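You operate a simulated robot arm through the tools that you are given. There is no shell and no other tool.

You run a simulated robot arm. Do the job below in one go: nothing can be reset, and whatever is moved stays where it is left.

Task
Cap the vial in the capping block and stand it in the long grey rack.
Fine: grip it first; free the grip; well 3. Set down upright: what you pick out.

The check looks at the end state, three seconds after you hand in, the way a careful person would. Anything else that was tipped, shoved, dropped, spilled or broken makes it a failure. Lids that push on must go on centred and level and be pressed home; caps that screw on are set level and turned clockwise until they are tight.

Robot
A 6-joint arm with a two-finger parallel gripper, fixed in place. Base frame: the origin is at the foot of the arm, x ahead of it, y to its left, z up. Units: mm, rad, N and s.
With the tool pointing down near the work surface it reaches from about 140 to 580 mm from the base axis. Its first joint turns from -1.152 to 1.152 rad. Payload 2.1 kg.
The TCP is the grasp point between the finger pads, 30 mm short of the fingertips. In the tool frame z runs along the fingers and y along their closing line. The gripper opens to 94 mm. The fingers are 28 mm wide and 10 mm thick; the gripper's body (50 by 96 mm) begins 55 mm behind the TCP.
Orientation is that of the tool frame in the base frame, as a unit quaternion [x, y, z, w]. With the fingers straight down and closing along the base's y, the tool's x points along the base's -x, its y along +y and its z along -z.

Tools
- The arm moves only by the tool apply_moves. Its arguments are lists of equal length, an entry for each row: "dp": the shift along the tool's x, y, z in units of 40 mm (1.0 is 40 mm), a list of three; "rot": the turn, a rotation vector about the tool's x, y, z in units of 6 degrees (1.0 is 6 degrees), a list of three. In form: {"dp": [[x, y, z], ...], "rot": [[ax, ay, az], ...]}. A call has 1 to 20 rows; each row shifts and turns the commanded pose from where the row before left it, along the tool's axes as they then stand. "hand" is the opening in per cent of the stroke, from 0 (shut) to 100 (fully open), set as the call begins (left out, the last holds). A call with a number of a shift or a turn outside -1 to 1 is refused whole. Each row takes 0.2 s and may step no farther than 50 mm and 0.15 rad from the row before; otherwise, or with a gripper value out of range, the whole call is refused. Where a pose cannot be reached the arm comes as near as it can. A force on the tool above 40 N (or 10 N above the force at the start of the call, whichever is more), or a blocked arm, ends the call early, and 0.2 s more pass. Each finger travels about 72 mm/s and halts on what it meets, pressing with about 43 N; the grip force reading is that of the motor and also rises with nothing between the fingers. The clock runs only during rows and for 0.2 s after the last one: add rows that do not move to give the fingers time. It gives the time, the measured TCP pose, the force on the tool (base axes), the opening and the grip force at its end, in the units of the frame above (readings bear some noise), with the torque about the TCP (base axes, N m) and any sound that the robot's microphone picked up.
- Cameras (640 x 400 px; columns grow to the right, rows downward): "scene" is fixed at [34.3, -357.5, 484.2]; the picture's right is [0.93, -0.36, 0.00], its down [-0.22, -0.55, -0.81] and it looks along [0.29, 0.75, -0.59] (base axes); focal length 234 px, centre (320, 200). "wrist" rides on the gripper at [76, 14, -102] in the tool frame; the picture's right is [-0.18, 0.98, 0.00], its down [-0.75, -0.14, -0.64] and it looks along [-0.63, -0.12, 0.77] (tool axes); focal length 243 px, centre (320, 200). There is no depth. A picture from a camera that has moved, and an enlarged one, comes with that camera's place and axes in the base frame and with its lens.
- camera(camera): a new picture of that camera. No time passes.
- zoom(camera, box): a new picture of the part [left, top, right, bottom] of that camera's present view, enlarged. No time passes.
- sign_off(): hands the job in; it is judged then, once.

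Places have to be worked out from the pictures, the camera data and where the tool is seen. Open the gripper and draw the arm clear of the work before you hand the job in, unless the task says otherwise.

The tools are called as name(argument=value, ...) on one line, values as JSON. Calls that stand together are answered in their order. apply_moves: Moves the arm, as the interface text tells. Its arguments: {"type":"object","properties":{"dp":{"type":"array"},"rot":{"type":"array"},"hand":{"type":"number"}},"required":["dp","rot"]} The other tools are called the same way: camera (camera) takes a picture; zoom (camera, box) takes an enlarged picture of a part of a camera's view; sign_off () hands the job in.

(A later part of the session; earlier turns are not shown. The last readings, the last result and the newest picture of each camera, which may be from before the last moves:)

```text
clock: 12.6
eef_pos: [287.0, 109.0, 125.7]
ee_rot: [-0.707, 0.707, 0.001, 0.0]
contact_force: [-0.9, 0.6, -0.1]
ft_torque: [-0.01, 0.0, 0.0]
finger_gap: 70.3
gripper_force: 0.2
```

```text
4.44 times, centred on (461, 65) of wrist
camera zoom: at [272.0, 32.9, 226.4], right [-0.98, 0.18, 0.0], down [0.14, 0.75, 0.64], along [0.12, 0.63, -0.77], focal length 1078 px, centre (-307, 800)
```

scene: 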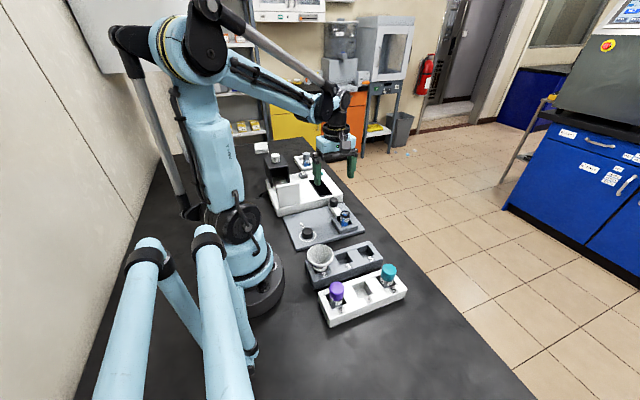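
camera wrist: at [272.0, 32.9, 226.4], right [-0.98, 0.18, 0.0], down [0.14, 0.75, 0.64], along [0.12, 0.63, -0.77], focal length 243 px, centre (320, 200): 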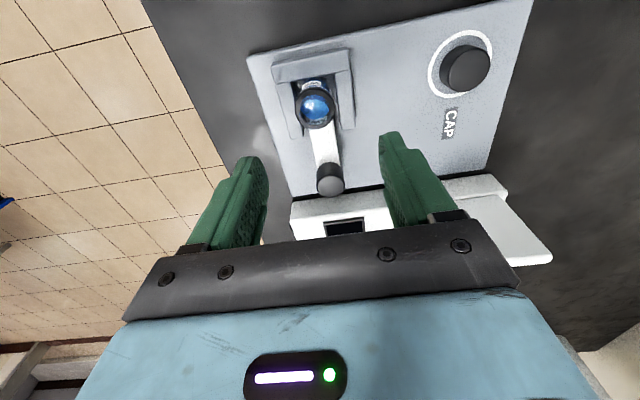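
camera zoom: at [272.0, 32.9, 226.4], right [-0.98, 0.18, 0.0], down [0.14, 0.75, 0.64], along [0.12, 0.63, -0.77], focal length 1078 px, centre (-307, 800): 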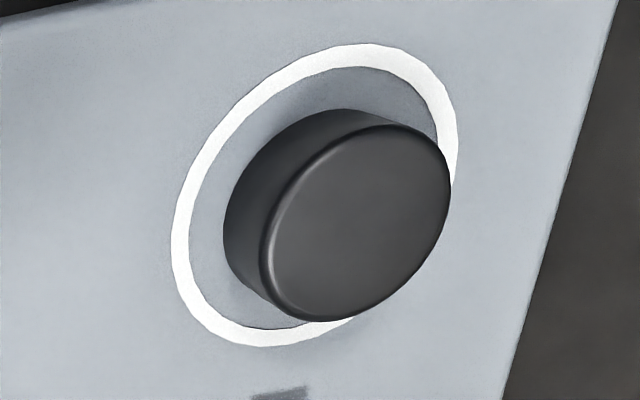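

Correcting for perspective, I place the clamped vial's axis near (286.6, 92.3), collar top z≈56, neck about 6 mm higher; the cap is about 28 mm wide and 16 mm tall, centred near (171.3, 94.7). I move above the cap and partly down to check alignment.

apply_moves(dp=[[0.1225, 0.9575, 0], [0.1225, 0.9575, 0], [0.1225, 0.9575, 0], [0, 0, 0.9]], rot=[[0, 0, 0], [0, 0, 0], [0, 0, 0], [0, 0, 0]])

camera(camera="wrist")

zoom(camera="wrist", box=[230, 90, 410, 200])

zoom(camera="scene", box=[270, 190, 350, 250])

```text
clock: 13.6
eef_pos: [170.3, 95.2, 87.5]
ee_rot: [0.707, -0.707, 0.0, 0.0]
contact_force: [-0.4, 0.3, -0.5]
ft_torque: [-0.02, -0.01, 0.02]
finger_gap: 70.7
gripper_force: 0.0
```

```text
taken
camera wrist: at [156.3, 19.2, 189.2], right [-0.98, 0.18, 0.0], down [0.14, 0.75, 0.64], along [0.12, 0.63, -0.77], focal length 243 px, centre (320, 200)
```

wrist: 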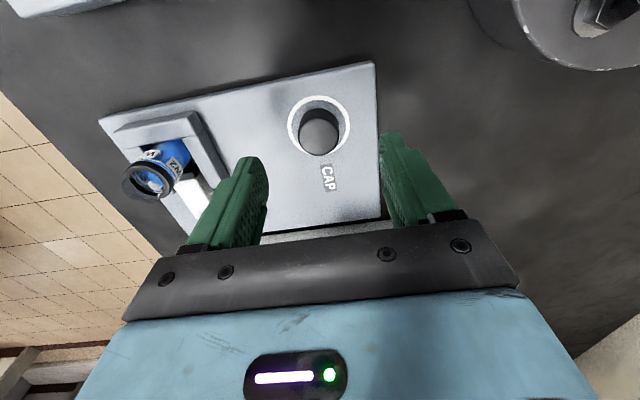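

```text
3.56 times, centred on (320, 145) of wrist
camera zoom: at [156.3, 19.2, 189.2], right [-0.98, 0.18, 0.0], down [0.14, 0.75, 0.64], along [0.12, 0.63, -0.77], focal length 863 px, centre (320, 396)
```

zoom: 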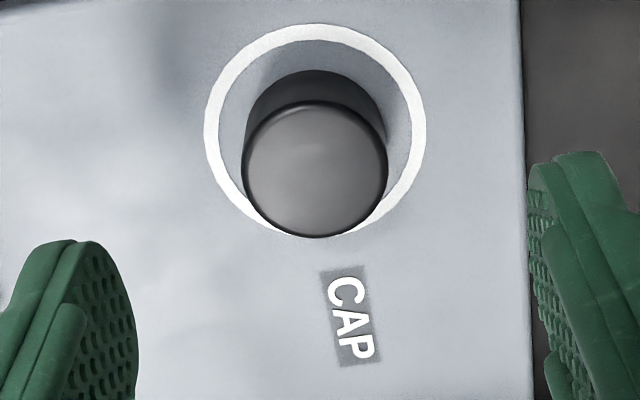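

```text
6.67 times, centred on (310, 220) of scene
camera zoom: at [34.3, -357.5, 484.2], right [0.93, -0.36, 0.0], down [-0.22, -0.55, -0.81], along [0.29, 0.75, -0.59], focal length 1562 px, centre (387, 67)
```

zoom: 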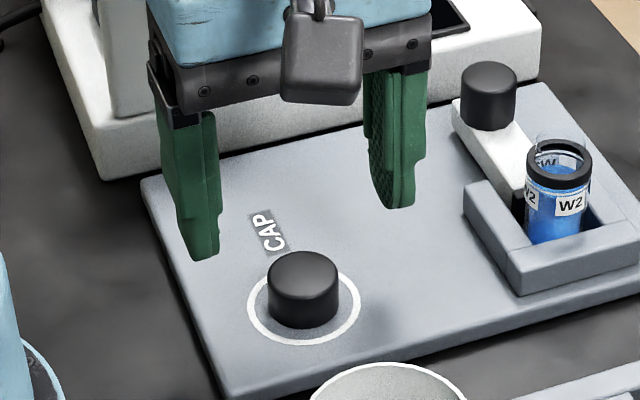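

The cap lies within half a millimetre of the tool axis. I descend so the fingertips are about 3 mm above the plate, then close along x first.

apply_moves(dp=[[0, 0, 0.53], [0, 0, 0.53]], rot=[[0, 0, 0], [0, 0, 0]])

zoom(camera="wrist", box=[230, 90, 410, 200])

zoom(camera="scene", box=[270, 190, 350, 250])

```text
clock: 14.2
eef_pos: [171.7, 95.2, 46.0]
ee_rot: [-0.707, 0.708, -0.001, -0.001]
contact_force: [0.3, 0.2, 1.4]
ft_torque: [-0.01, 0.0, -0.02]
finger_gap: 70.5
gripper_force: 0.1
```

```text
3.56 times, centred on (320, 145) of wrist
camera zoom: at [156.9, 19.0, 147.4], right [-0.98, 0.18, 0.0], down [0.14, 0.75, 0.64], along [0.12, 0.63, -0.77], focal length 863 px, centre (320, 396)
```

zoom: 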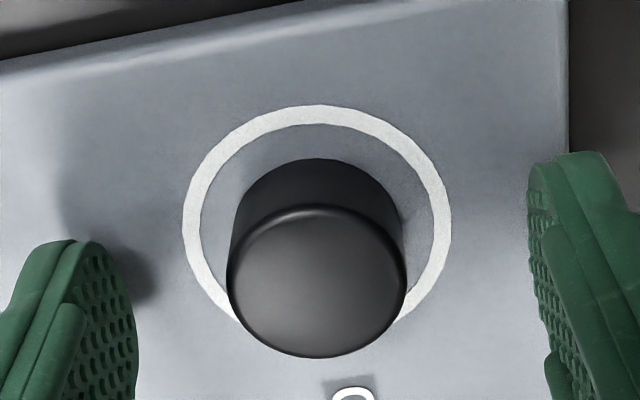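

```text
6.67 times, centred on (310, 220) of scene
camera zoom: at [34.3, -357.5, 484.2], right [0.93, -0.36, 0.0], down [-0.22, -0.55, -0.81], along [0.29, 0.75, -0.59], focal length 1562 px, centre (387, 67)
```

zoom: 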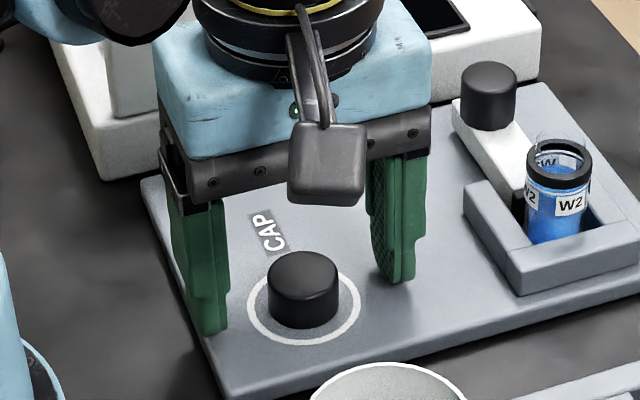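

Position is good. Closing on the cap along x.

apply_moves(dp=[[0, 0, 0], [0, 0, 0], [0, 0, 0], [0, 0, 0]], rot=[[0, 0, 0], [0, 0, 0], [0, 0, 0], [0, 0, 0]], hand=0)

zoom(camera="wrist", box=[230, 90, 410, 200])

```text
clock: 15.2
eef_pos: [171.4, 95.8, 45.5]
ee_rot: [-0.707, 0.707, 0.0, 0.0]
contact_force: [-0.2, 0.4, 1.1]
ft_torque: [0.03, 0.0, 0.01]
finger_gap: 27.5
gripper_force: 43.4
```

```text
3.56 times, centred on (320, 145) of wrist
camera zoom: at [156.9, 19.1, 147.7], right [-0.98, 0.18, 0.0], down [0.14, 0.75, 0.64], along [0.12, 0.63, -0.77], focal length 863 px, centre (320, 396)
```

zoom: 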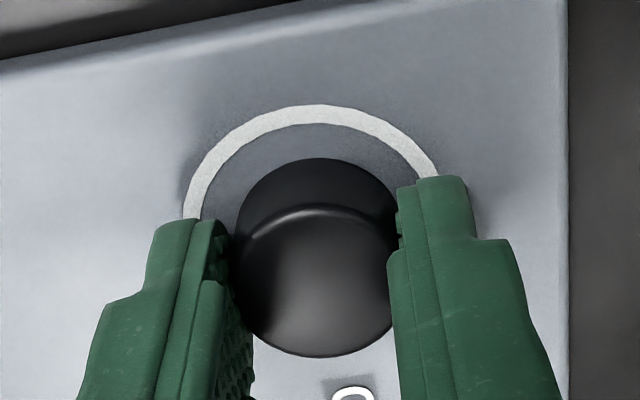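

The cap is held at 27.5 mm with no side force, so it is centred in x. I now open, turn back +90° around it and grip along y, so it becomes centred both ways.

apply_moves(dp=[[0, 0, 0], [0, 0, 0], [0, 0, 0], [0, 0, 0], [0, 0, 0], [0, 0, 0], [0, 0, 0], [0, 0, 0], [0, 0, 0], [0, 0, 0], [0, 0, 0], [0, 0, 0], [0, 0, 0], [0, 0, 0], [0, 0, 0], [0, 0, 0], [0, 0, 0], [0, 0, 0]], rot=[[0, 0, 0], [0, 0, 0], [0, 0, 0], [0, 0, 1], [0, 0, 1], [0, 0, 1], [0, 0, 1], [0, 0, 1], [0, 0, 1], [0, 0, 1], [0, 0, 1], [0, 0, 1], [0, 0, 1], [0, 0, 1], [0, 0, 1], [0, 0, 1], [0, 0, 1], [0, 0, 1]], hand=70)

camera(camera="wrist")

camera(camera="scene")

```text
clock: 19.0
eef_pos: [172.2, 94.2, 45.7]
ee_rot: [0.001, 1.0, 0.0, -0.001]
contact_force: [-0.4, -0.2, -0.1]
ft_torque: [0.0, 0.03, 0.0]
finger_gap: 65.7
gripper_force: 0.0
```

```text
taken
camera wrist: at [95.2, 109.1, 147.4], right [0.19, 0.98, 0.0], down [0.75, -0.14, 0.64], along [0.63, -0.12, -0.77], focal length 243 px, centre (320, 200)
```

wrist: 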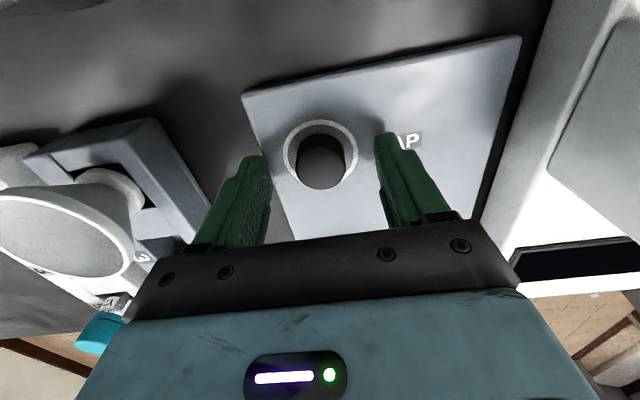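

```text
taken
```

scene: 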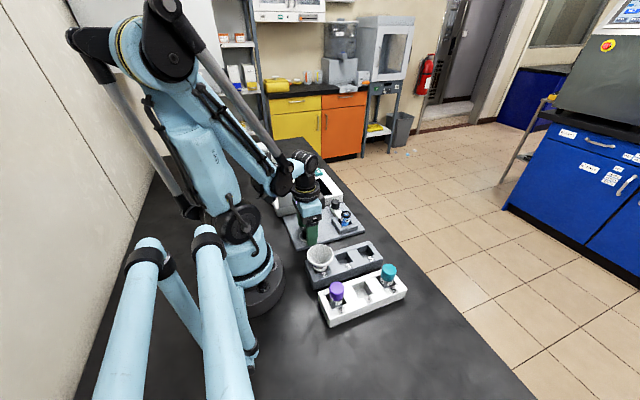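

The fingers are around the cap in the default orientation. I close along y.

apply_moves(dp=[[0, 0, 0], [0, 0, 0], [0, 0, 0], [0, 0, 0]], rot=[[0, 0, 0], [0, 0, 0], [0, 0, 0], [0, 0, 0]], hand=0)

zoom(camera="wrist", box=[230, 90, 410, 200])

zoom(camera="scene", box=[270, 190, 350, 250])

```text
clock: 20.0
eef_pos: [170.8, 94.0, 46.7]
ee_rot: [-0.001, 1.0, 0.0, 0.0]
contact_force: [-0.3, -1.3, 0.1]
ft_torque: [0.0, 0.02, -0.04]
finger_gap: 28.1
gripper_force: 42.6
```

```text
3.56 times, centred on (320, 145) of wrist
camera zoom: at [95.2, 108.9, 147.4], right [0.18, 0.98, 0.0], down [0.75, -0.14, 0.64], along [0.63, -0.12, -0.77], focal length 863 px, centre (320, 396)
```

zoom: 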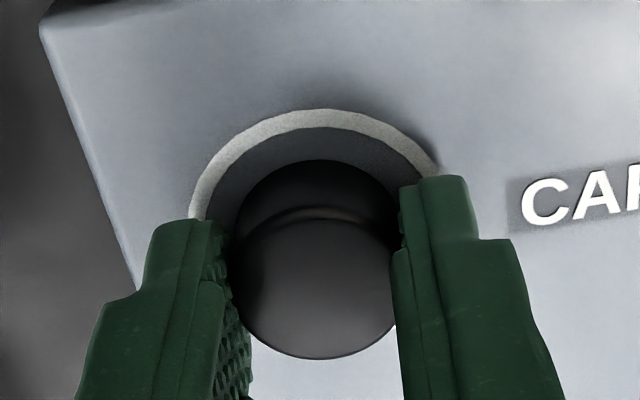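

```text
6.67 times, centred on (310, 220) of scene
camera zoom: at [34.3, -357.5, 484.2], right [0.93, -0.36, 0.0], down [-0.22, -0.55, -0.81], along [0.29, 0.75, -0.59], focal length 1562 px, centre (387, 67)
```

zoom: 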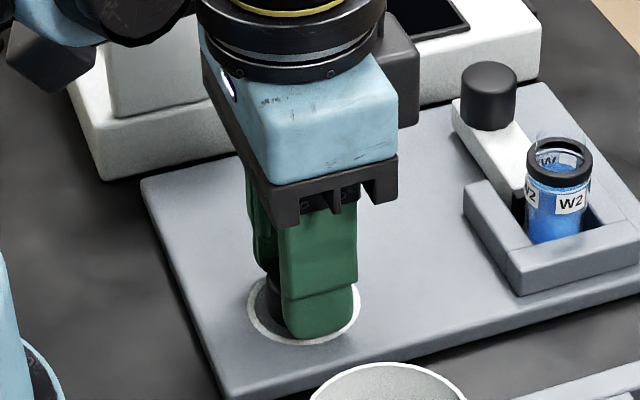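

The cap is held at 28.1 mm and centred on the tool axis, with its bottom about 4 mm below the fingertips. I lift 72 mm and carry it over the vial, staying well above the neck.

apply_moves(dp=[[0, 0, -0.9], [0, 0, -0.9], [-0.961, -0.02, 0], [-0.961, -0.02, 0], [-0.961, -0.02, 0], [0, 0, 0]], rot=[[0, 0, 0], [0, 0, 0], [0, 0, 0], [0, 0, 0], [0, 0, 0], [0, 0, 0]])

camera(camera="wrist")

zoom(camera="wrist", box=[260, 100, 380, 200])

zoom(camera="scene", box=[310, 160, 380, 230])

```text
clock: 21.4
eef_pos: [286.7, 91.4, 117.7]
ee_rot: [0.0, 1.0, 0.0, 0.0]
contact_force: [1.0, -0.1, 1.1]
ft_torque: [-0.02, -0.02, -0.02]
finger_gap: 28.6
gripper_force: 43.2
```

```text
taken
camera wrist: at [210.2, 105.9, 219.0], right [0.18, 0.98, 0.0], down [0.75, -0.14, 0.64], along [0.63, -0.12, -0.77], focal length 243 px, centre (320, 200)
```

wrist: 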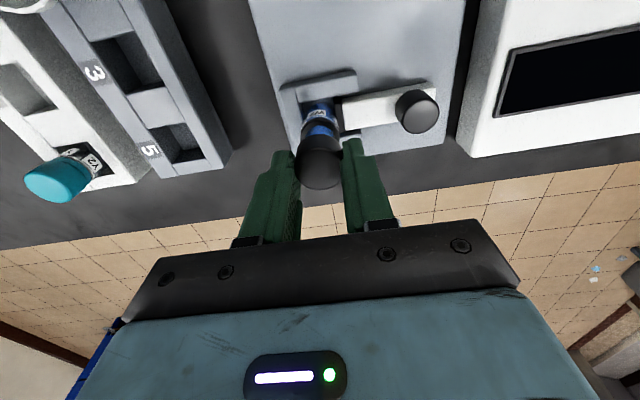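

```text
4.00 times, centred on (320, 150) of wrist
camera zoom: at [210.2, 105.9, 219.0], right [0.18, 0.98, 0.0], down [0.75, -0.14, 0.64], along [0.63, -0.12, -0.77], focal length 970 px, centre (320, 400)
```

zoom: 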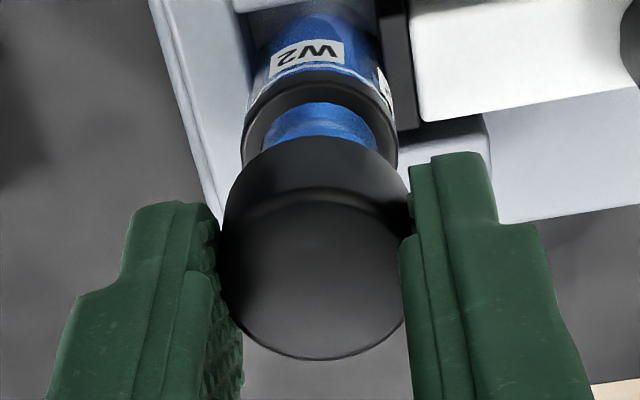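

```text
5.71 times, centred on (345, 195) of scene
camera zoom: at [34.3, -357.5, 484.2], right [0.93, -0.36, 0.0], down [-0.22, -0.55, -0.81], along [0.29, 0.75, -0.59], focal length 1339 px, centre (177, 229)
```

zoom: 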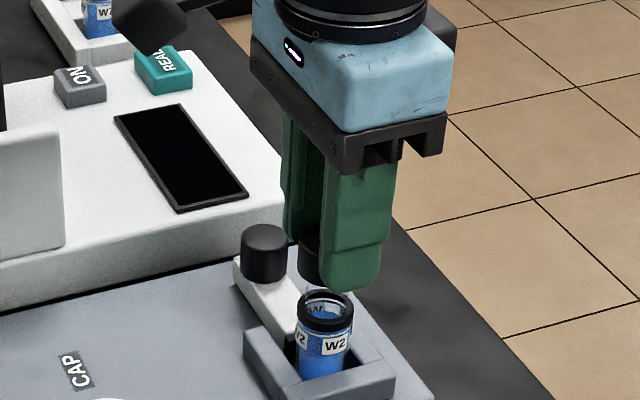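

In the wrist view the tool axis projects to column 320, and the collar's centre is at about 319.5, so alignment along y is within a few tenths of a millimetre. I turn the tool -90° in the air to check x the same way, which also gives room to turn clockwise.

apply_moves(dp=[[0, 0, 0], [0, 0, 0], [0, 0, 0], [0, 0, 0], [0, 0, 0], [0, 0, 0], [0, 0, 0], [0, 0, 0], [0, 0, 0], [0, 0, 0], [0, 0, 0], [0, 0, 0], [0, 0, 0], [0, 0, 0], [0, 0, 0], [0, 0, 0]], rot=[[0, 0, -1], [0, 0, -1], [0, 0, -1], [0, 0, -1], [0, 0, -1], [0, 0, -1], [0, 0, -1], [0, 0, -1], [0, 0, -1], [0, 0, -1], [0, 0, -1], [0, 0, -1], [0, 0, -1], [0, 0, -1], [0, 0, -1], [0, 0, 0]])

zoom(camera="wrist", box=[260, 100, 380, 200])

zoom(camera="scene", box=[320, 180, 370, 230])

```text
clock: 24.8
eef_pos: [286.0, 91.8, 117.0]
ee_rot: [0.708, -0.706, 0.0, -0.001]
contact_force: [1.0, 0.0, 0.2]
ft_torque: [-0.01, 0.03, 0.0]
finger_gap: 28.3
gripper_force: 42.9
```

```text
4.00 times, centred on (320, 150) of wrist
camera zoom: at [272.5, 15.8, 219.5], right [-0.98, 0.18, 0.0], down [0.14, 0.75, 0.64], along [0.12, 0.63, -0.77], focal length 970 px, centre (320, 400)
```

zoom: 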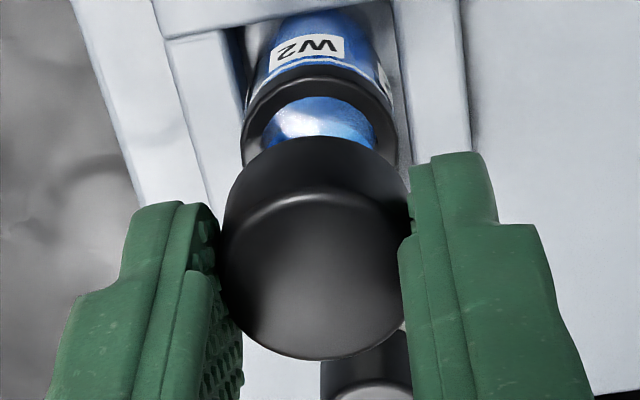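

```text
8.00 times, centred on (345, 205) of scene
camera zoom: at [34.3, -357.5, 484.2], right [0.93, -0.36, 0.0], down [-0.22, -0.55, -0.81], along [0.29, 0.75, -0.59], focal length 1874 px, centre (120, 160)
```

zoom: 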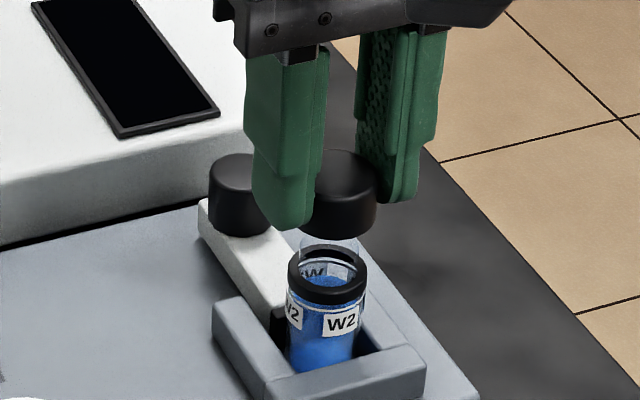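

Alignment in x is also within about 0.2 mm (collar edges 241 and 397, centre 319). I lower toward the neck: 20 mm first, then small steps watching the force.

apply_moves(dp=[[0, 0, 0.25], [0, 0, 0.25], [0, 0, 0]], rot=[[0, 0, 0], [0, 0, 0], [0, 0, 0]])

zoom(camera="scene", box=[325, 185, 365, 225])

zoom(camera="wrist", box=[260, 100, 380, 200])

```text
clock: 25.6
eef_pos: [287.3, 92.1, 98.3]
ee_rot: [0.707, -0.707, 0.0, 0.001]
contact_force: [-1.0, 0.4, 0.5]
ft_torque: [-0.01, 0.0, 0.0]
finger_gap: 28.4
gripper_force: 42.6
```

```text
10.00 times, centred on (345, 205) of scene
camera zoom: at [34.3, -357.5, 484.2], right [0.93, -0.36, 0.0], down [-0.22, -0.55, -0.81], along [0.29, 0.75, -0.59], focal length 2343 px, centre (70, 150)
```

zoom: 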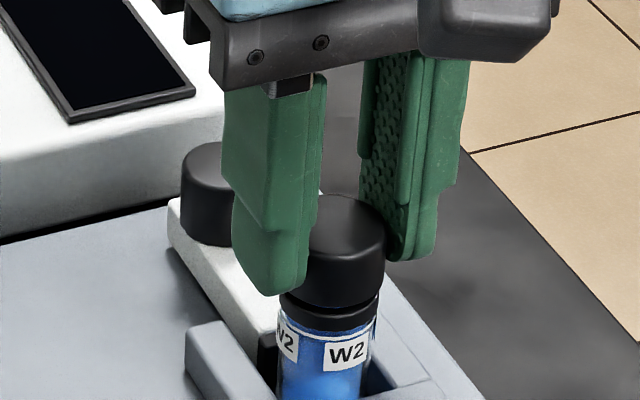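

```text
4.00 times, centred on (320, 150) of wrist
camera zoom: at [272.3, 15.6, 199.5], right [-0.98, 0.18, 0.0], down [0.14, 0.75, 0.64], along [0.12, 0.63, -0.77], focal length 970 px, centre (320, 400)
```

zoom: 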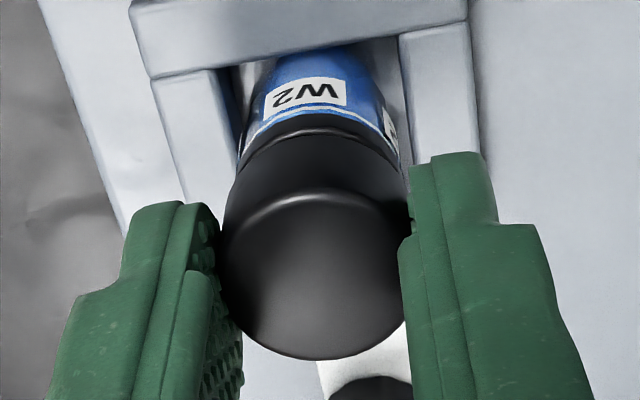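

No contact force yet; I zoom in to see the remaining gap between cap and collar.

zoom(camera="scene", box=[334, 204, 350, 224])

zoom(camera="wrist", box=[304, 120, 340, 160])

```text
16.00 times, centred on (342, 214) of scene
camera zoom: at [34.3, -357.5, 484.2], right [0.93, -0.36, 0.0], down [-0.22, -0.55, -0.81], along [0.29, 0.75, -0.59], focal length 3748 px, centre (-32, -24)
```

zoom: 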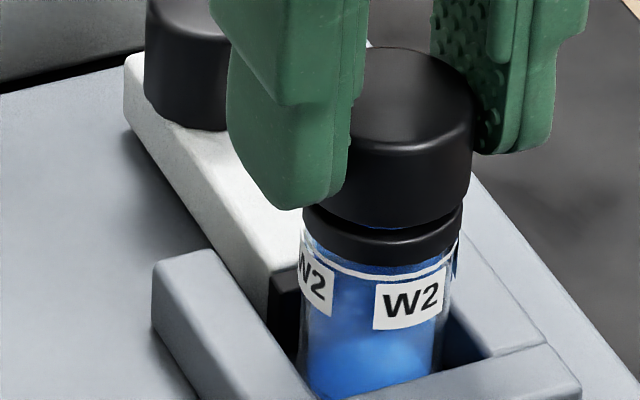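

```text
10.00 times, centred on (322, 140) of wrist
camera zoom: at [272.3, 15.6, 199.5], right [-0.98, 0.18, 0.0], down [0.14, 0.75, 0.64], along [0.12, 0.63, -0.77], focal length 2426 px, centre (300, 800)
```

zoom: 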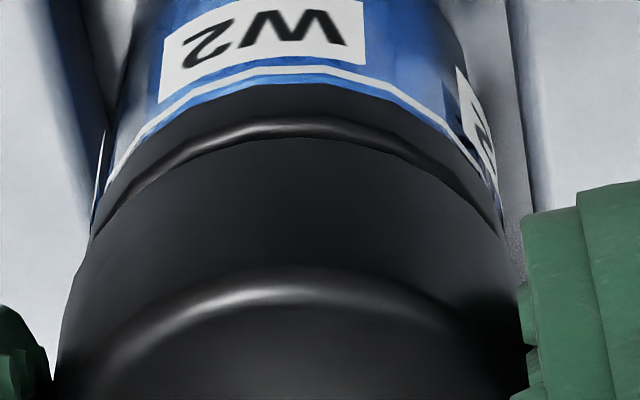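

Only a small gap remains. I lower in 1 mm steps and watch for contact.

apply_moves(dp=[[0, 0, 0.025], [0, 0, 0.025], [0, 0, 0]], rot=[[0, 0, 0], [0, 0, 0], [0, 0, 0]])

zoom(camera="scene", box=[334, 204, 350, 224])

```text
clock: 26.4
eef_pos: [287.0, 91.5, 96.9]
ee_rot: [-0.707, 0.707, 0.0, 0.0]
contact_force: [0.8, -0.5, 0.1]
ft_torque: [-0.01, -0.01, -0.02]
finger_gap: 28.3
gripper_force: 43.4
```

```text
16.00 times, centred on (342, 214) of scene
camera zoom: at [34.3, -357.5, 484.2], right [0.93, -0.36, 0.0], down [-0.22, -0.55, -0.81], along [0.29, 0.75, -0.59], focal length 3748 px, centre (-32, -24)
```

zoom: 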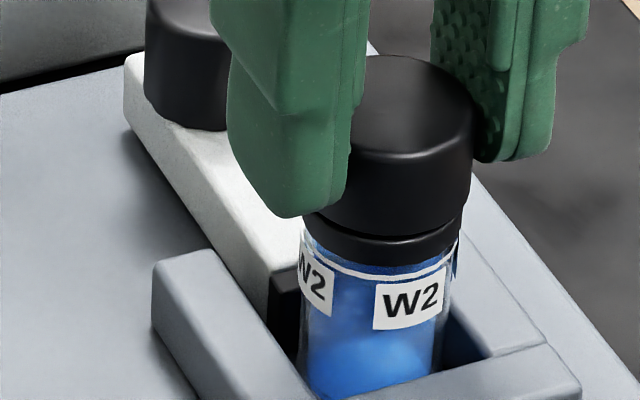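

Still no force though the cap is visibly close to the collar. I keep lowering 1 mm at a time.

apply_moves(dp=[[0, 0, 0.025], [0, 0, 0]], rot=[[0, 0, 0], [0, 0, 0]])

zoom(camera="scene", box=[338, 208, 348, 220])

zoom(camera="wrist", box=[304, 120, 340, 160])

```text
clock: 27.0
eef_pos: [287.6, 91.4, 95.5]
ee_rot: [0.707, -0.707, 0.001, 0.0]
contact_force: [0.6, 0.2, 0.3]
ft_torque: [0.01, 0.01, 0.0]
finger_gap: 28.5
gripper_force: 42.4
```

```text
16.00 times, centred on (343, 214) of scene
camera zoom: at [34.3, -357.5, 484.2], right [0.93, -0.36, 0.0], down [-0.22, -0.55, -0.81], along [0.29, 0.75, -0.59], focal length 3748 px, centre (-48, -24)
```

zoom: 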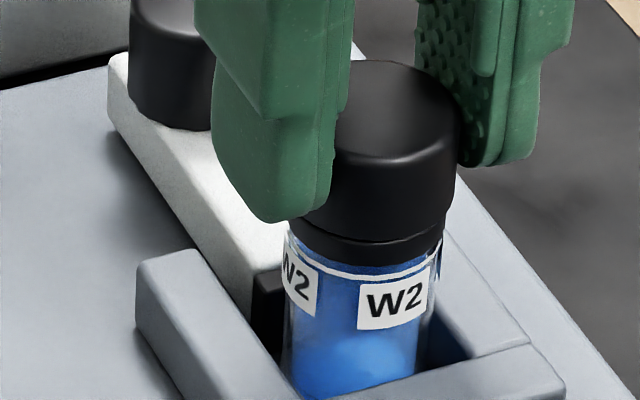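

```text
10.00 times, centred on (322, 140) of wrist
camera zoom: at [272.4, 15.4, 196.8], right [-0.98, 0.18, 0.0], down [0.14, 0.75, 0.64], along [0.12, 0.63, -0.77], focal length 2426 px, centre (300, 800)
```

zoom: 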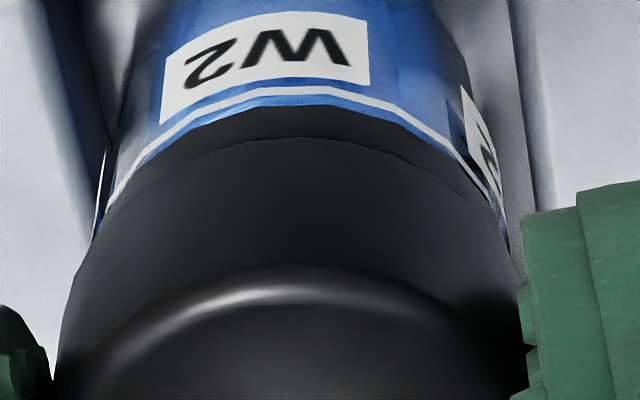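

The cap has slid over the neck freely and is almost on the collar. I lower further in half-millimetre steps until I feel contact.

apply_moves(dp=[[0, 0, 0.0125], [0, 0, 0.0125], [0, 0, 0]], rot=[[0, 0, 0], [0, 0, 0], [0, 0, 0]])

zoom(camera="wrist", box=[304, 120, 340, 160])

zoom(camera="scene", box=[338, 208, 348, 220])

```text
clock: 27.8
eef_pos: [286.8, 91.7, 93.8]
ee_rot: [0.707, -0.707, 0.0, 0.001]
contact_force: [-0.2, -0.1, 1.0]
ft_torque: [0.01, 0.01, -0.01]
finger_gap: 28.5
gripper_force: 43.3
heard: snap
```

```text
10.00 times, centred on (322, 140) of wrist
camera zoom: at [272.2, 15.5, 195.9], right [-0.98, 0.18, 0.0], down [0.14, 0.75, 0.64], along [0.12, 0.63, -0.77], focal length 2426 px, centre (300, 800)
```

zoom: 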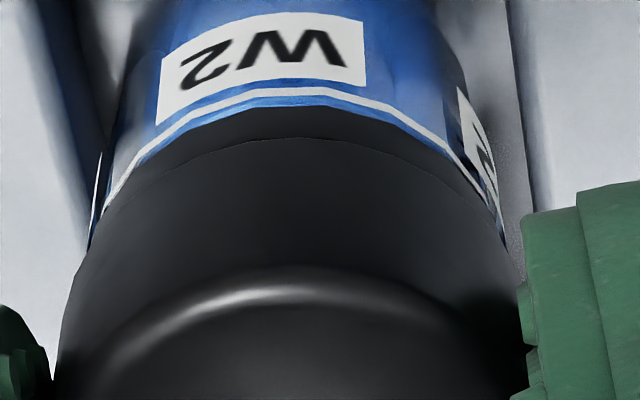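

```text
16.00 times, centred on (343, 214) of scene
camera zoom: at [34.3, -357.5, 484.2], right [0.93, -0.36, 0.0], down [-0.22, -0.55, -0.81], along [0.29, 0.75, -0.59], focal length 3748 px, centre (-48, -24)
```

zoom: 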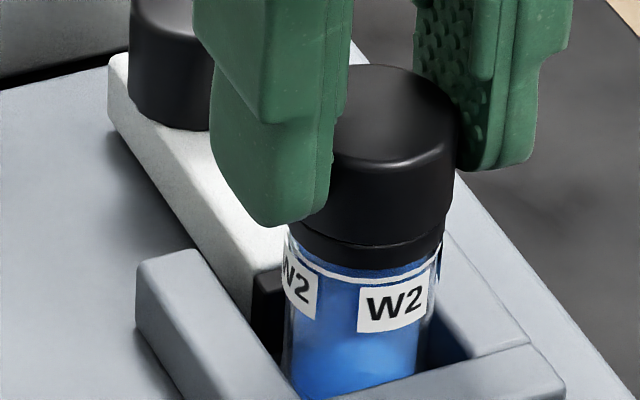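

A "snap" was heard as the cap reached the collar, which suggests a push-on cap. I press down a little more in small steps to see whether it is fully home.

apply_moves(dp=[[0, 0, 0.0125], [0, 0, 0.0125], [0, 0, 0]], rot=[[0, 0, 0], [0, 0, 0], [0, 0, 0]])

zoom(camera="wrist", box=[304, 120, 340, 160])

zoom(camera="scene", box=[338, 208, 348, 220])

```text
clock: 28.6
eef_pos: [286.7, 92.2, 93.8]
ee_rot: [-0.707, 0.707, 0.0, -0.001]
contact_force: [0.0, -2.9, 2.9]
ft_torque: [-0.09, 0.04, -0.02]
finger_gap: 28.1
gripper_force: 42.8
```

```text
10.00 times, centred on (322, 140) of wrist
camera zoom: at [272.4, 15.6, 194.6], right [-0.98, 0.18, 0.0], down [0.14, 0.75, 0.64], along [0.12, 0.63, -0.77], focal length 2426 px, centre (300, 800)
```

zoom: 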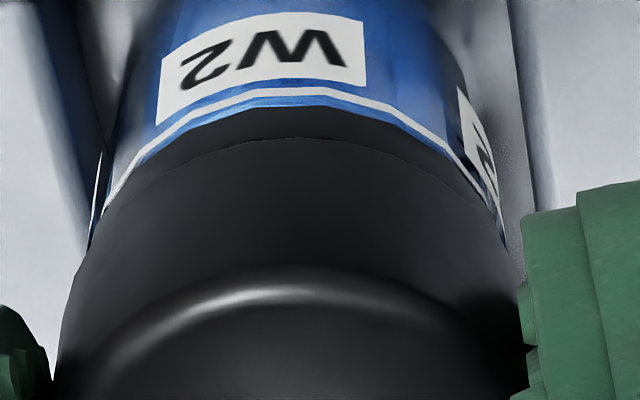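

```text
16.00 times, centred on (343, 214) of scene
camera zoom: at [34.3, -357.5, 484.2], right [0.93, -0.36, 0.0], down [-0.22, -0.55, -0.81], along [0.29, 0.75, -0.59], focal length 3748 px, centre (-48, -24)
```

zoom: 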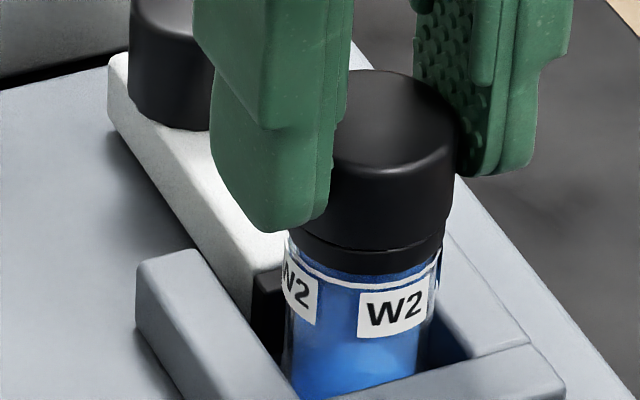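

The cap has snapped on and the force is only about 3 N. I look at a wider view to check that the vial is still upright and seated in the holder.

zoom(camera="scene", box=[326, 196, 358, 228])

zoom(camera="wrist", box=[270, 80, 370, 180])

```text
12.50 times, centred on (342, 212) of scene
camera zoom: at [34.3, -357.5, 484.2], right [0.93, -0.36, 0.0], down [-0.22, -0.55, -0.81], along [0.29, 0.75, -0.59], focal length 2928 px, centre (45, 50)
```

zoom: 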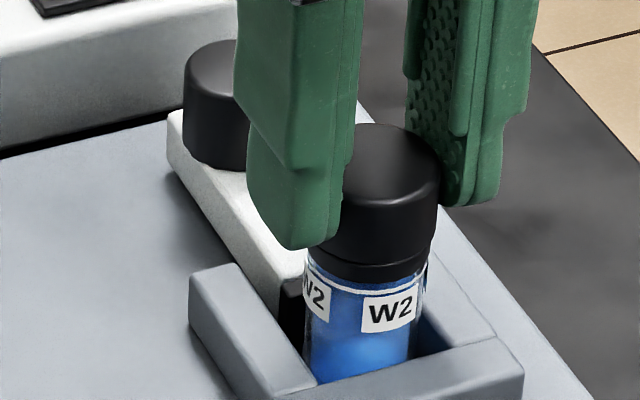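

```text
4.00 times, centred on (320, 130) of wrist
camera zoom: at [272.4, 15.6, 194.6], right [-0.98, 0.18, 0.0], down [0.14, 0.75, 0.64], along [0.12, 0.63, -0.77], focal length 970 px, centre (320, 480)
```

zoom: 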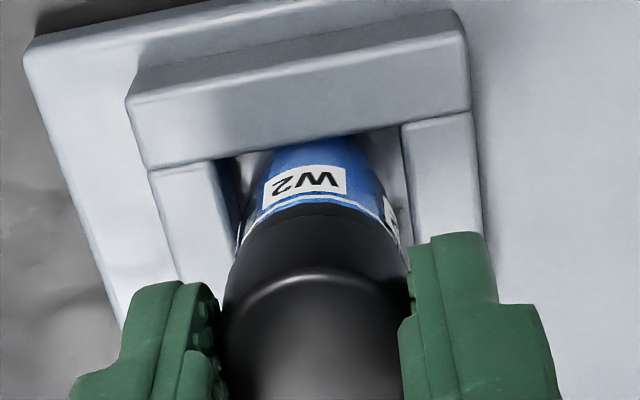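

Cap and vial look aligned and upright. I press down further in half-millimetre steps to be sure it is home, watching the vertical force.

apply_moves(dp=[[0, 0, 0.0125], [0, 0, 0]], rot=[[0, 0, 0], [0, 0, 0]])

zoom(camera="wrist", box=[270, 80, 370, 180])

zoom(camera="scene", box=[326, 196, 358, 228])

```text
clock: 29.2
eef_pos: [286.7, 93.1, 92.9]
ee_rot: [0.707, -0.707, 0.0, 0.0]
contact_force: [-1.8, -3.4, 18.9]
ft_torque: [-0.17, 0.15, -0.03]
finger_gap: 28.9
gripper_force: 43.5
```

```text
4.00 times, centred on (320, 130) of wrist
camera zoom: at [272.6, 15.8, 194.3], right [-0.98, 0.18, 0.0], down [0.14, 0.75, 0.64], along [0.12, 0.63, -0.77], focal length 970 px, centre (320, 480)
```

zoom: 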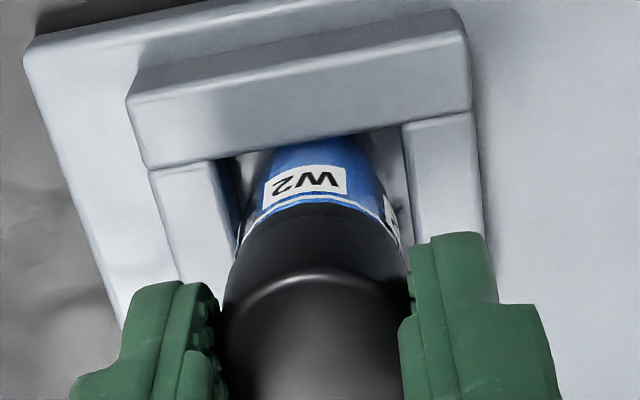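

```text
12.50 times, centred on (342, 212) of scene
camera zoom: at [34.2, -357.5, 484.2], right [0.93, -0.36, 0.0], down [-0.22, -0.55, -0.81], along [0.29, 0.75, -0.59], focal length 2928 px, centre (45, 50)
```

zoom: 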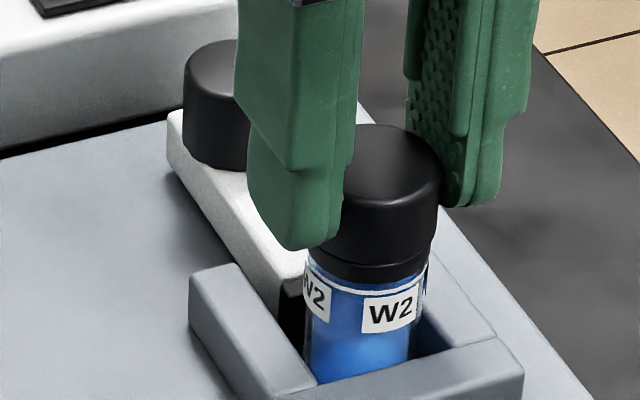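

The vertical force is now 19 N: the cap and vial have bottomed out after the snap. I press slightly more to be certain, then test with a small clockwise turn whether it is threaded.

apply_moves(dp=[[0, 0, 0.008], [0, 0, 0]], rot=[[0, 0, 0], [0, 0, 0]])

zoom(camera="wrist", box=[304, 120, 340, 160])

```text
clock: 29.8
eef_pos: [287.3, 92.6, 93.3]
ee_rot: [0.707, -0.707, 0.0, 0.0]
contact_force: [-1.6, -4.6, 32.2]
ft_torque: [-0.21, 0.1, -0.01]
finger_gap: 28.1
gripper_force: 43.0
```

```text
10.00 times, centred on (322, 140) of wrist
camera zoom: at [272.6, 15.8, 194.0], right [-0.98, 0.18, 0.0], down [0.14, 0.75, 0.64], along [0.12, 0.63, -0.77], focal length 2426 px, centre (300, 800)
```

zoom: 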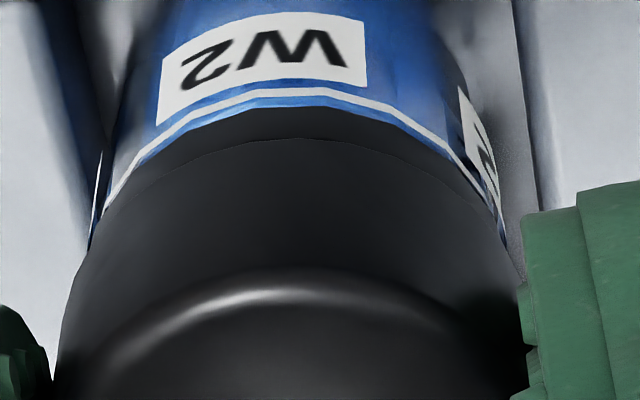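

Pressed to 32 N with no further movement; the cap sits flush on the collar. I ease off to a light press and try a 3° clockwise turn, watching the torque.

apply_moves(dp=[[0, 0, -0.015], [0, 0, 0], [0, 0, 0]], rot=[[0, 0, 0], [0, 0, 0.5], [0, 0, 0]])

zoom(camera="wrist", box=[304, 120, 340, 160])

```text
clock: 30.6
eef_pos: [286.3, 91.6, 92.7]
ee_rot: [-0.688, 0.725, 0.0, 0.0]
contact_force: [0.5, -1.7, 3.4]
ft_torque: [-0.07, -0.03, -0.03]
finger_gap: 28.2
gripper_force: 43.4
```

```text
10.00 times, centred on (322, 140) of wrist
camera zoom: at [268.2, 16.4, 194.3], right [-0.97, 0.24, 0.0], down [0.18, 0.74, 0.64], along [0.15, 0.62, -0.77], focal length 2426 px, centre (300, 800)
```

zoom: 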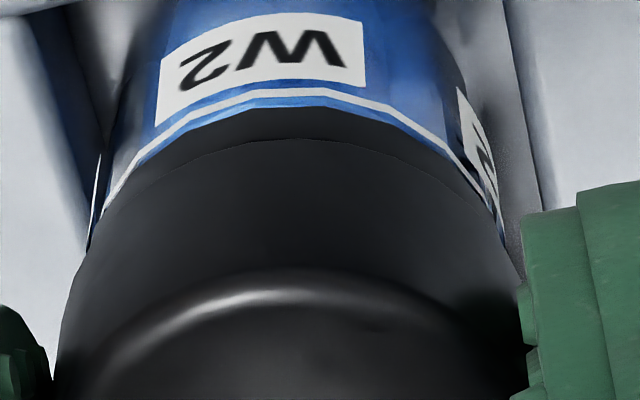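

The label stayed put in the gripper's view, so the vial may have turned along with the cap, at almost no torque. I turn 12° more clockwise and compare with the scene camera to see whether the cap turns on the vial or carries it.

apply_moves(dp=[[0, 0, 0], [0, 0, 0], [0, 0, 0]], rot=[[0, 0, 1], [0, 0, 1], [0, 0, 0]])

zoom(camera="wrist", box=[304, 120, 340, 160])

zoom(camera="scene", box=[326, 196, 358, 228])

```text
clock: 31.4
eef_pos: [287.6, 91.7, 92.1]
ee_rot: [-0.608, 0.794, 0.0, 0.0]
contact_force: [-4.8, -3.9, 4.1]
ft_torque: [-0.25, 0.31, 0.01]
finger_gap: 28.5
gripper_force: 43.0
```

```text
10.00 times, centred on (322, 140) of wrist
camera zoom: at [252.8, 22.0, 194.3], right [-0.9, 0.43, 0.0], down [0.33, 0.69, 0.64], along [0.28, 0.58, -0.77], focal length 2426 px, centre (300, 800)
```

zoom: 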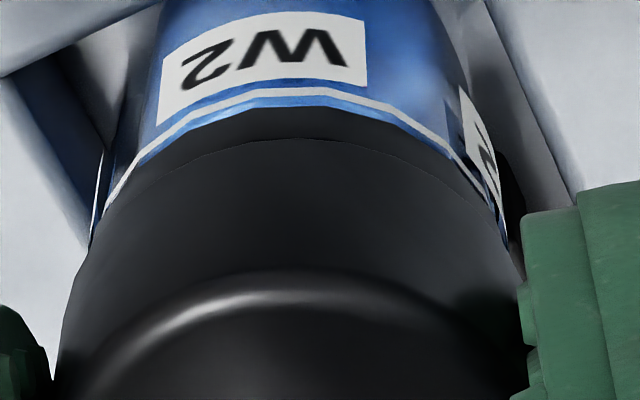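

```text
12.50 times, centred on (342, 212) of scene
camera zoom: at [34.3, -357.5, 484.2], right [0.93, -0.36, 0.0], down [-0.22, -0.55, -0.81], along [0.29, 0.75, -0.59], focal length 2928 px, centre (45, 50)
```

zoom: 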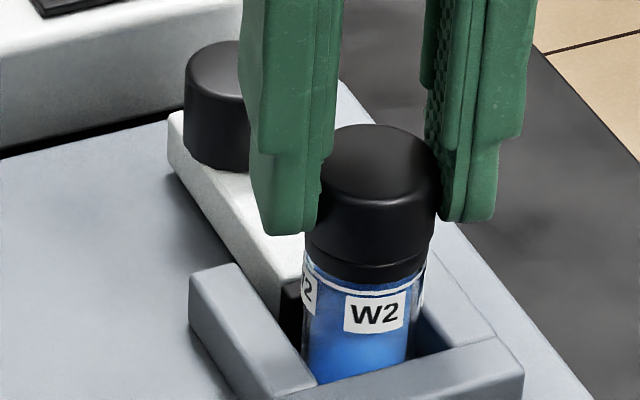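

The label moved with the cap in the scene view too: cap and vial are joined rigidly, flush at the collar, so this is a snap-on cap and it is home. I release it, rise, return to -90° and move above the knob to free the clamp.

apply_moves(dp=[[0, 0, 0], [0, 0, 0], [0, 0, 0], [0, 0, -0.5], [0, 0, -1.0], [0, 0, 0], [0, 0, 0], [0, 0, 0], [-0.865, 0.007, 0], [-0.865, 0, 0], [0, 0, 0]], rot=[[0, 0, 0], [0, 0, 0], [0, 0, 0], [0, 0, 0], [0, 0, 0], [0, 0, -1], [0, 0, -1], [0, 0, -0.5], [0, 0, 0], [0, 0, 0], [0, 0, 0]], hand=70)

camera(camera="wrist")

zoom(camera="scene", box=[316, 180, 372, 236])

```text
clock: 33.8
eef_pos: [286.6, 160.8, 153.9]
ee_rot: [0.707, -0.707, 0.0, 0.0]
contact_force: [0.0, 0.1, -0.4]
ft_torque: [-0.01, 0.0, -0.01]
finger_gap: 65.8
gripper_force: 0.1
```

```text
taken
camera wrist: at [272.3, 85.4, 254.7], right [-0.98, 0.18, 0.0], down [0.14, 0.75, 0.64], along [0.12, 0.63, -0.77], focal length 243 px, centre (320, 200)
```

wrist: 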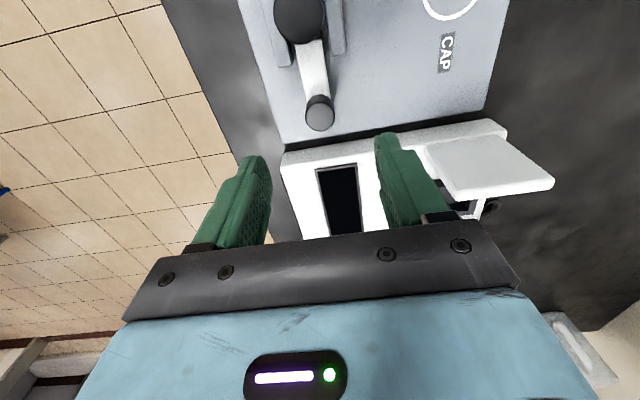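

```text
7.14 times, centred on (344, 208) of scene
camera zoom: at [34.3, -357.5, 484.2], right [0.93, -0.36, 0.0], down [-0.22, -0.55, -0.81], along [0.29, 0.75, -0.59], focal length 1673 px, centre (149, 143)
```

zoom: 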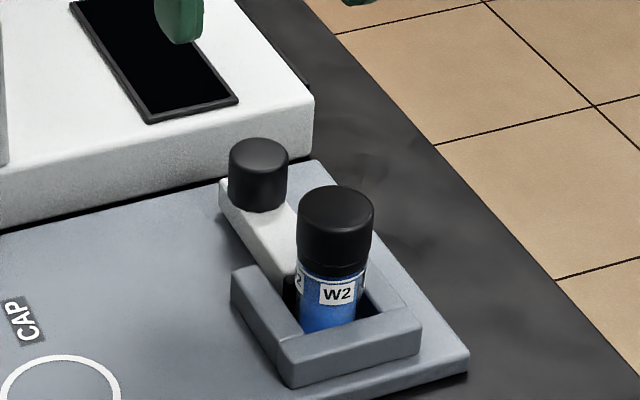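

The capped vial stands upright. I check the cap seam and the knob's present place.

zoom(camera="scene", box=[336, 204, 356, 224])

zoom(camera="wrist", box=[260, 40, 380, 140])

```text
16.00 times, centred on (346, 214) of scene
camera zoom: at [34.3, -357.5, 484.2], right [0.93, -0.36, 0.0], down [-0.22, -0.55, -0.81], along [0.29, 0.75, -0.59], focal length 3748 px, centre (-96, -24)
```

zoom: 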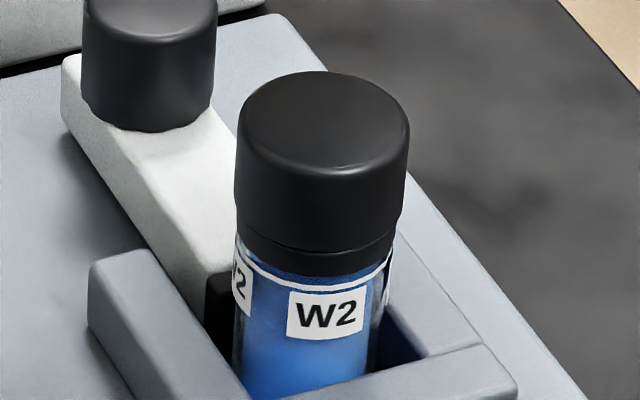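

```text
4.00 times, centred on (320, 90) of wrist
camera zoom: at [272.3, 85.4, 254.7], right [-0.98, 0.18, 0.0], down [0.14, 0.75, 0.64], along [0.12, 0.63, -0.77], focal length 970 px, centre (320, 640)
```

zoom: 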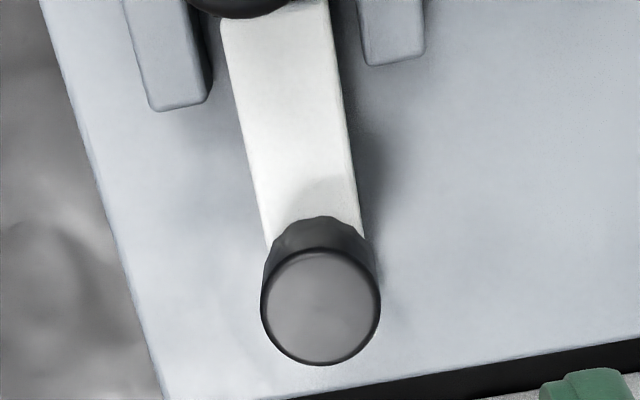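

The cap is level and flush on the collar all round, and the knob is right under the tool at about (286.3, 161.7). I descend, grip it, and slide it back +y 12 mm to free the vial.

apply_moves(dp=[[0, 0, 0.73], [0, 0, 0.73], [0, 0, 0.735], [0, 0, 0]], rot=[[0, 0, 0], [0, 0, 0], [0, 0, 0], [0, 0, 0]])

apply_moves(dp=[[0, 0, 0], [0, 0, 0], [0, 0, 0], [0, 0, 0]], rot=[[0, 0, 0], [0, 0, 0], [0, 0, 0], [0, 0, 0]], hand=0)

camera(camera="wrist")

```text
clock: 34.8
eef_pos: [286.2, 160.9, 65.3]
ee_rot: [0.707, -0.707, -0.001, 0.0]
contact_force: [0.2, 0.4, 0.4]
ft_torque: [0.0, 0.0, -0.02]
finger_gap: 65.7
gripper_force: 0.0
```

```text
clock: 35.8
eef_pos: [286.7, 161.5, 66.9]
ee_rot: [-0.707, 0.708, 0.0, 0.001]
contact_force: [13.7, 0.5, -11.6]
ft_torque: [0.04, 0.16, -0.03]
finger_gap: 24.9
gripper_force: 45.5
```

```text
taken
camera wrist: at [272.1, 85.1, 167.2], right [-0.98, 0.18, 0.0], down [0.14, 0.75, 0.64], along [0.12, 0.63, -0.77], focal length 243 px, centre (320, 200)
```

wrist: 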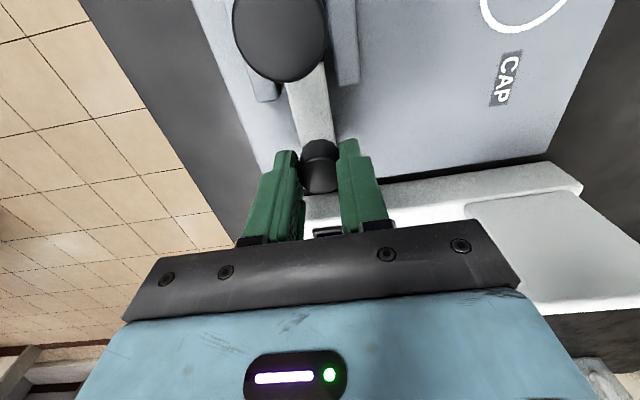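

Knob gripped. I slide it back in 2 mm steps.

apply_moves(dp=[[-0.05, 0, 0], [-0.05, 0, 0], [-0.05, 0, 0], [-0.05, 0, 0], [-0.05, 0, 0], [-0.05, 0, 0], [0, 0, 0]], rot=[[0, 0, 0], [0, 0, 0], [0, 0, 0], [0, 0, 0], [0, 0, 0], [0, 0, 0], [0, 0, 0]])

zoom(camera="wrist", box=[220, 0, 400, 120])

zoom(camera="scene", box=[316, 180, 372, 236])

```text
clock: 37.0
eef_pos: [287.1, 173.1, 65.4]
ee_rot: [0.707, -0.707, 0.0, -0.001]
contact_force: [0.0, 1.6, 5.4]
ft_torque: [-0.03, 0.35, 0.03]
finger_gap: 24.7
gripper_force: 45.5
stopped in row 6: the force on the tool passed its limit at 42 N (the readings are from after the stop); the commanded pose is now the measured one
```

```text
3.33 times, centred on (310, 60) of wrist
camera zoom: at [272.4, 95.7, 167.1], right [-0.98, 0.18, 0.0], down [0.14, 0.75, 0.64], along [0.12, 0.63, -0.77], focal length 809 px, centre (353, 667)
```

zoom: 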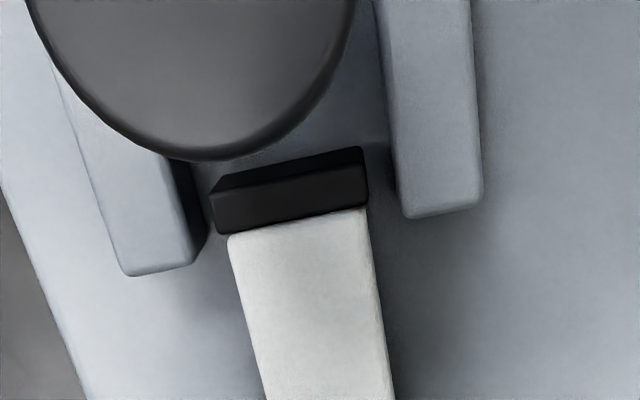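

```text
7.14 times, centred on (344, 208) of scene
camera zoom: at [34.3, -357.5, 484.2], right [0.93, -0.36, 0.0], down [-0.22, -0.55, -0.81], along [0.29, 0.75, -0.59], focal length 1673 px, centre (149, 143)
```

zoom: 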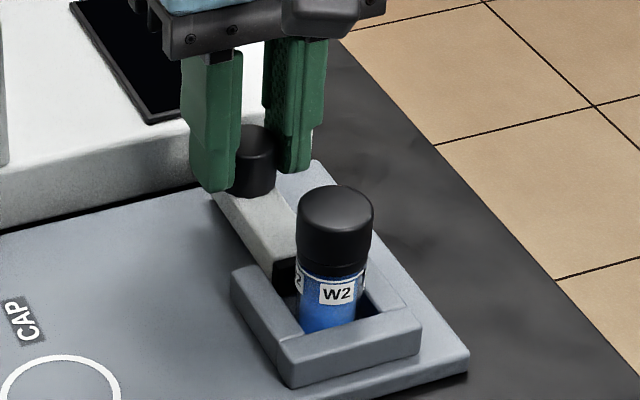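

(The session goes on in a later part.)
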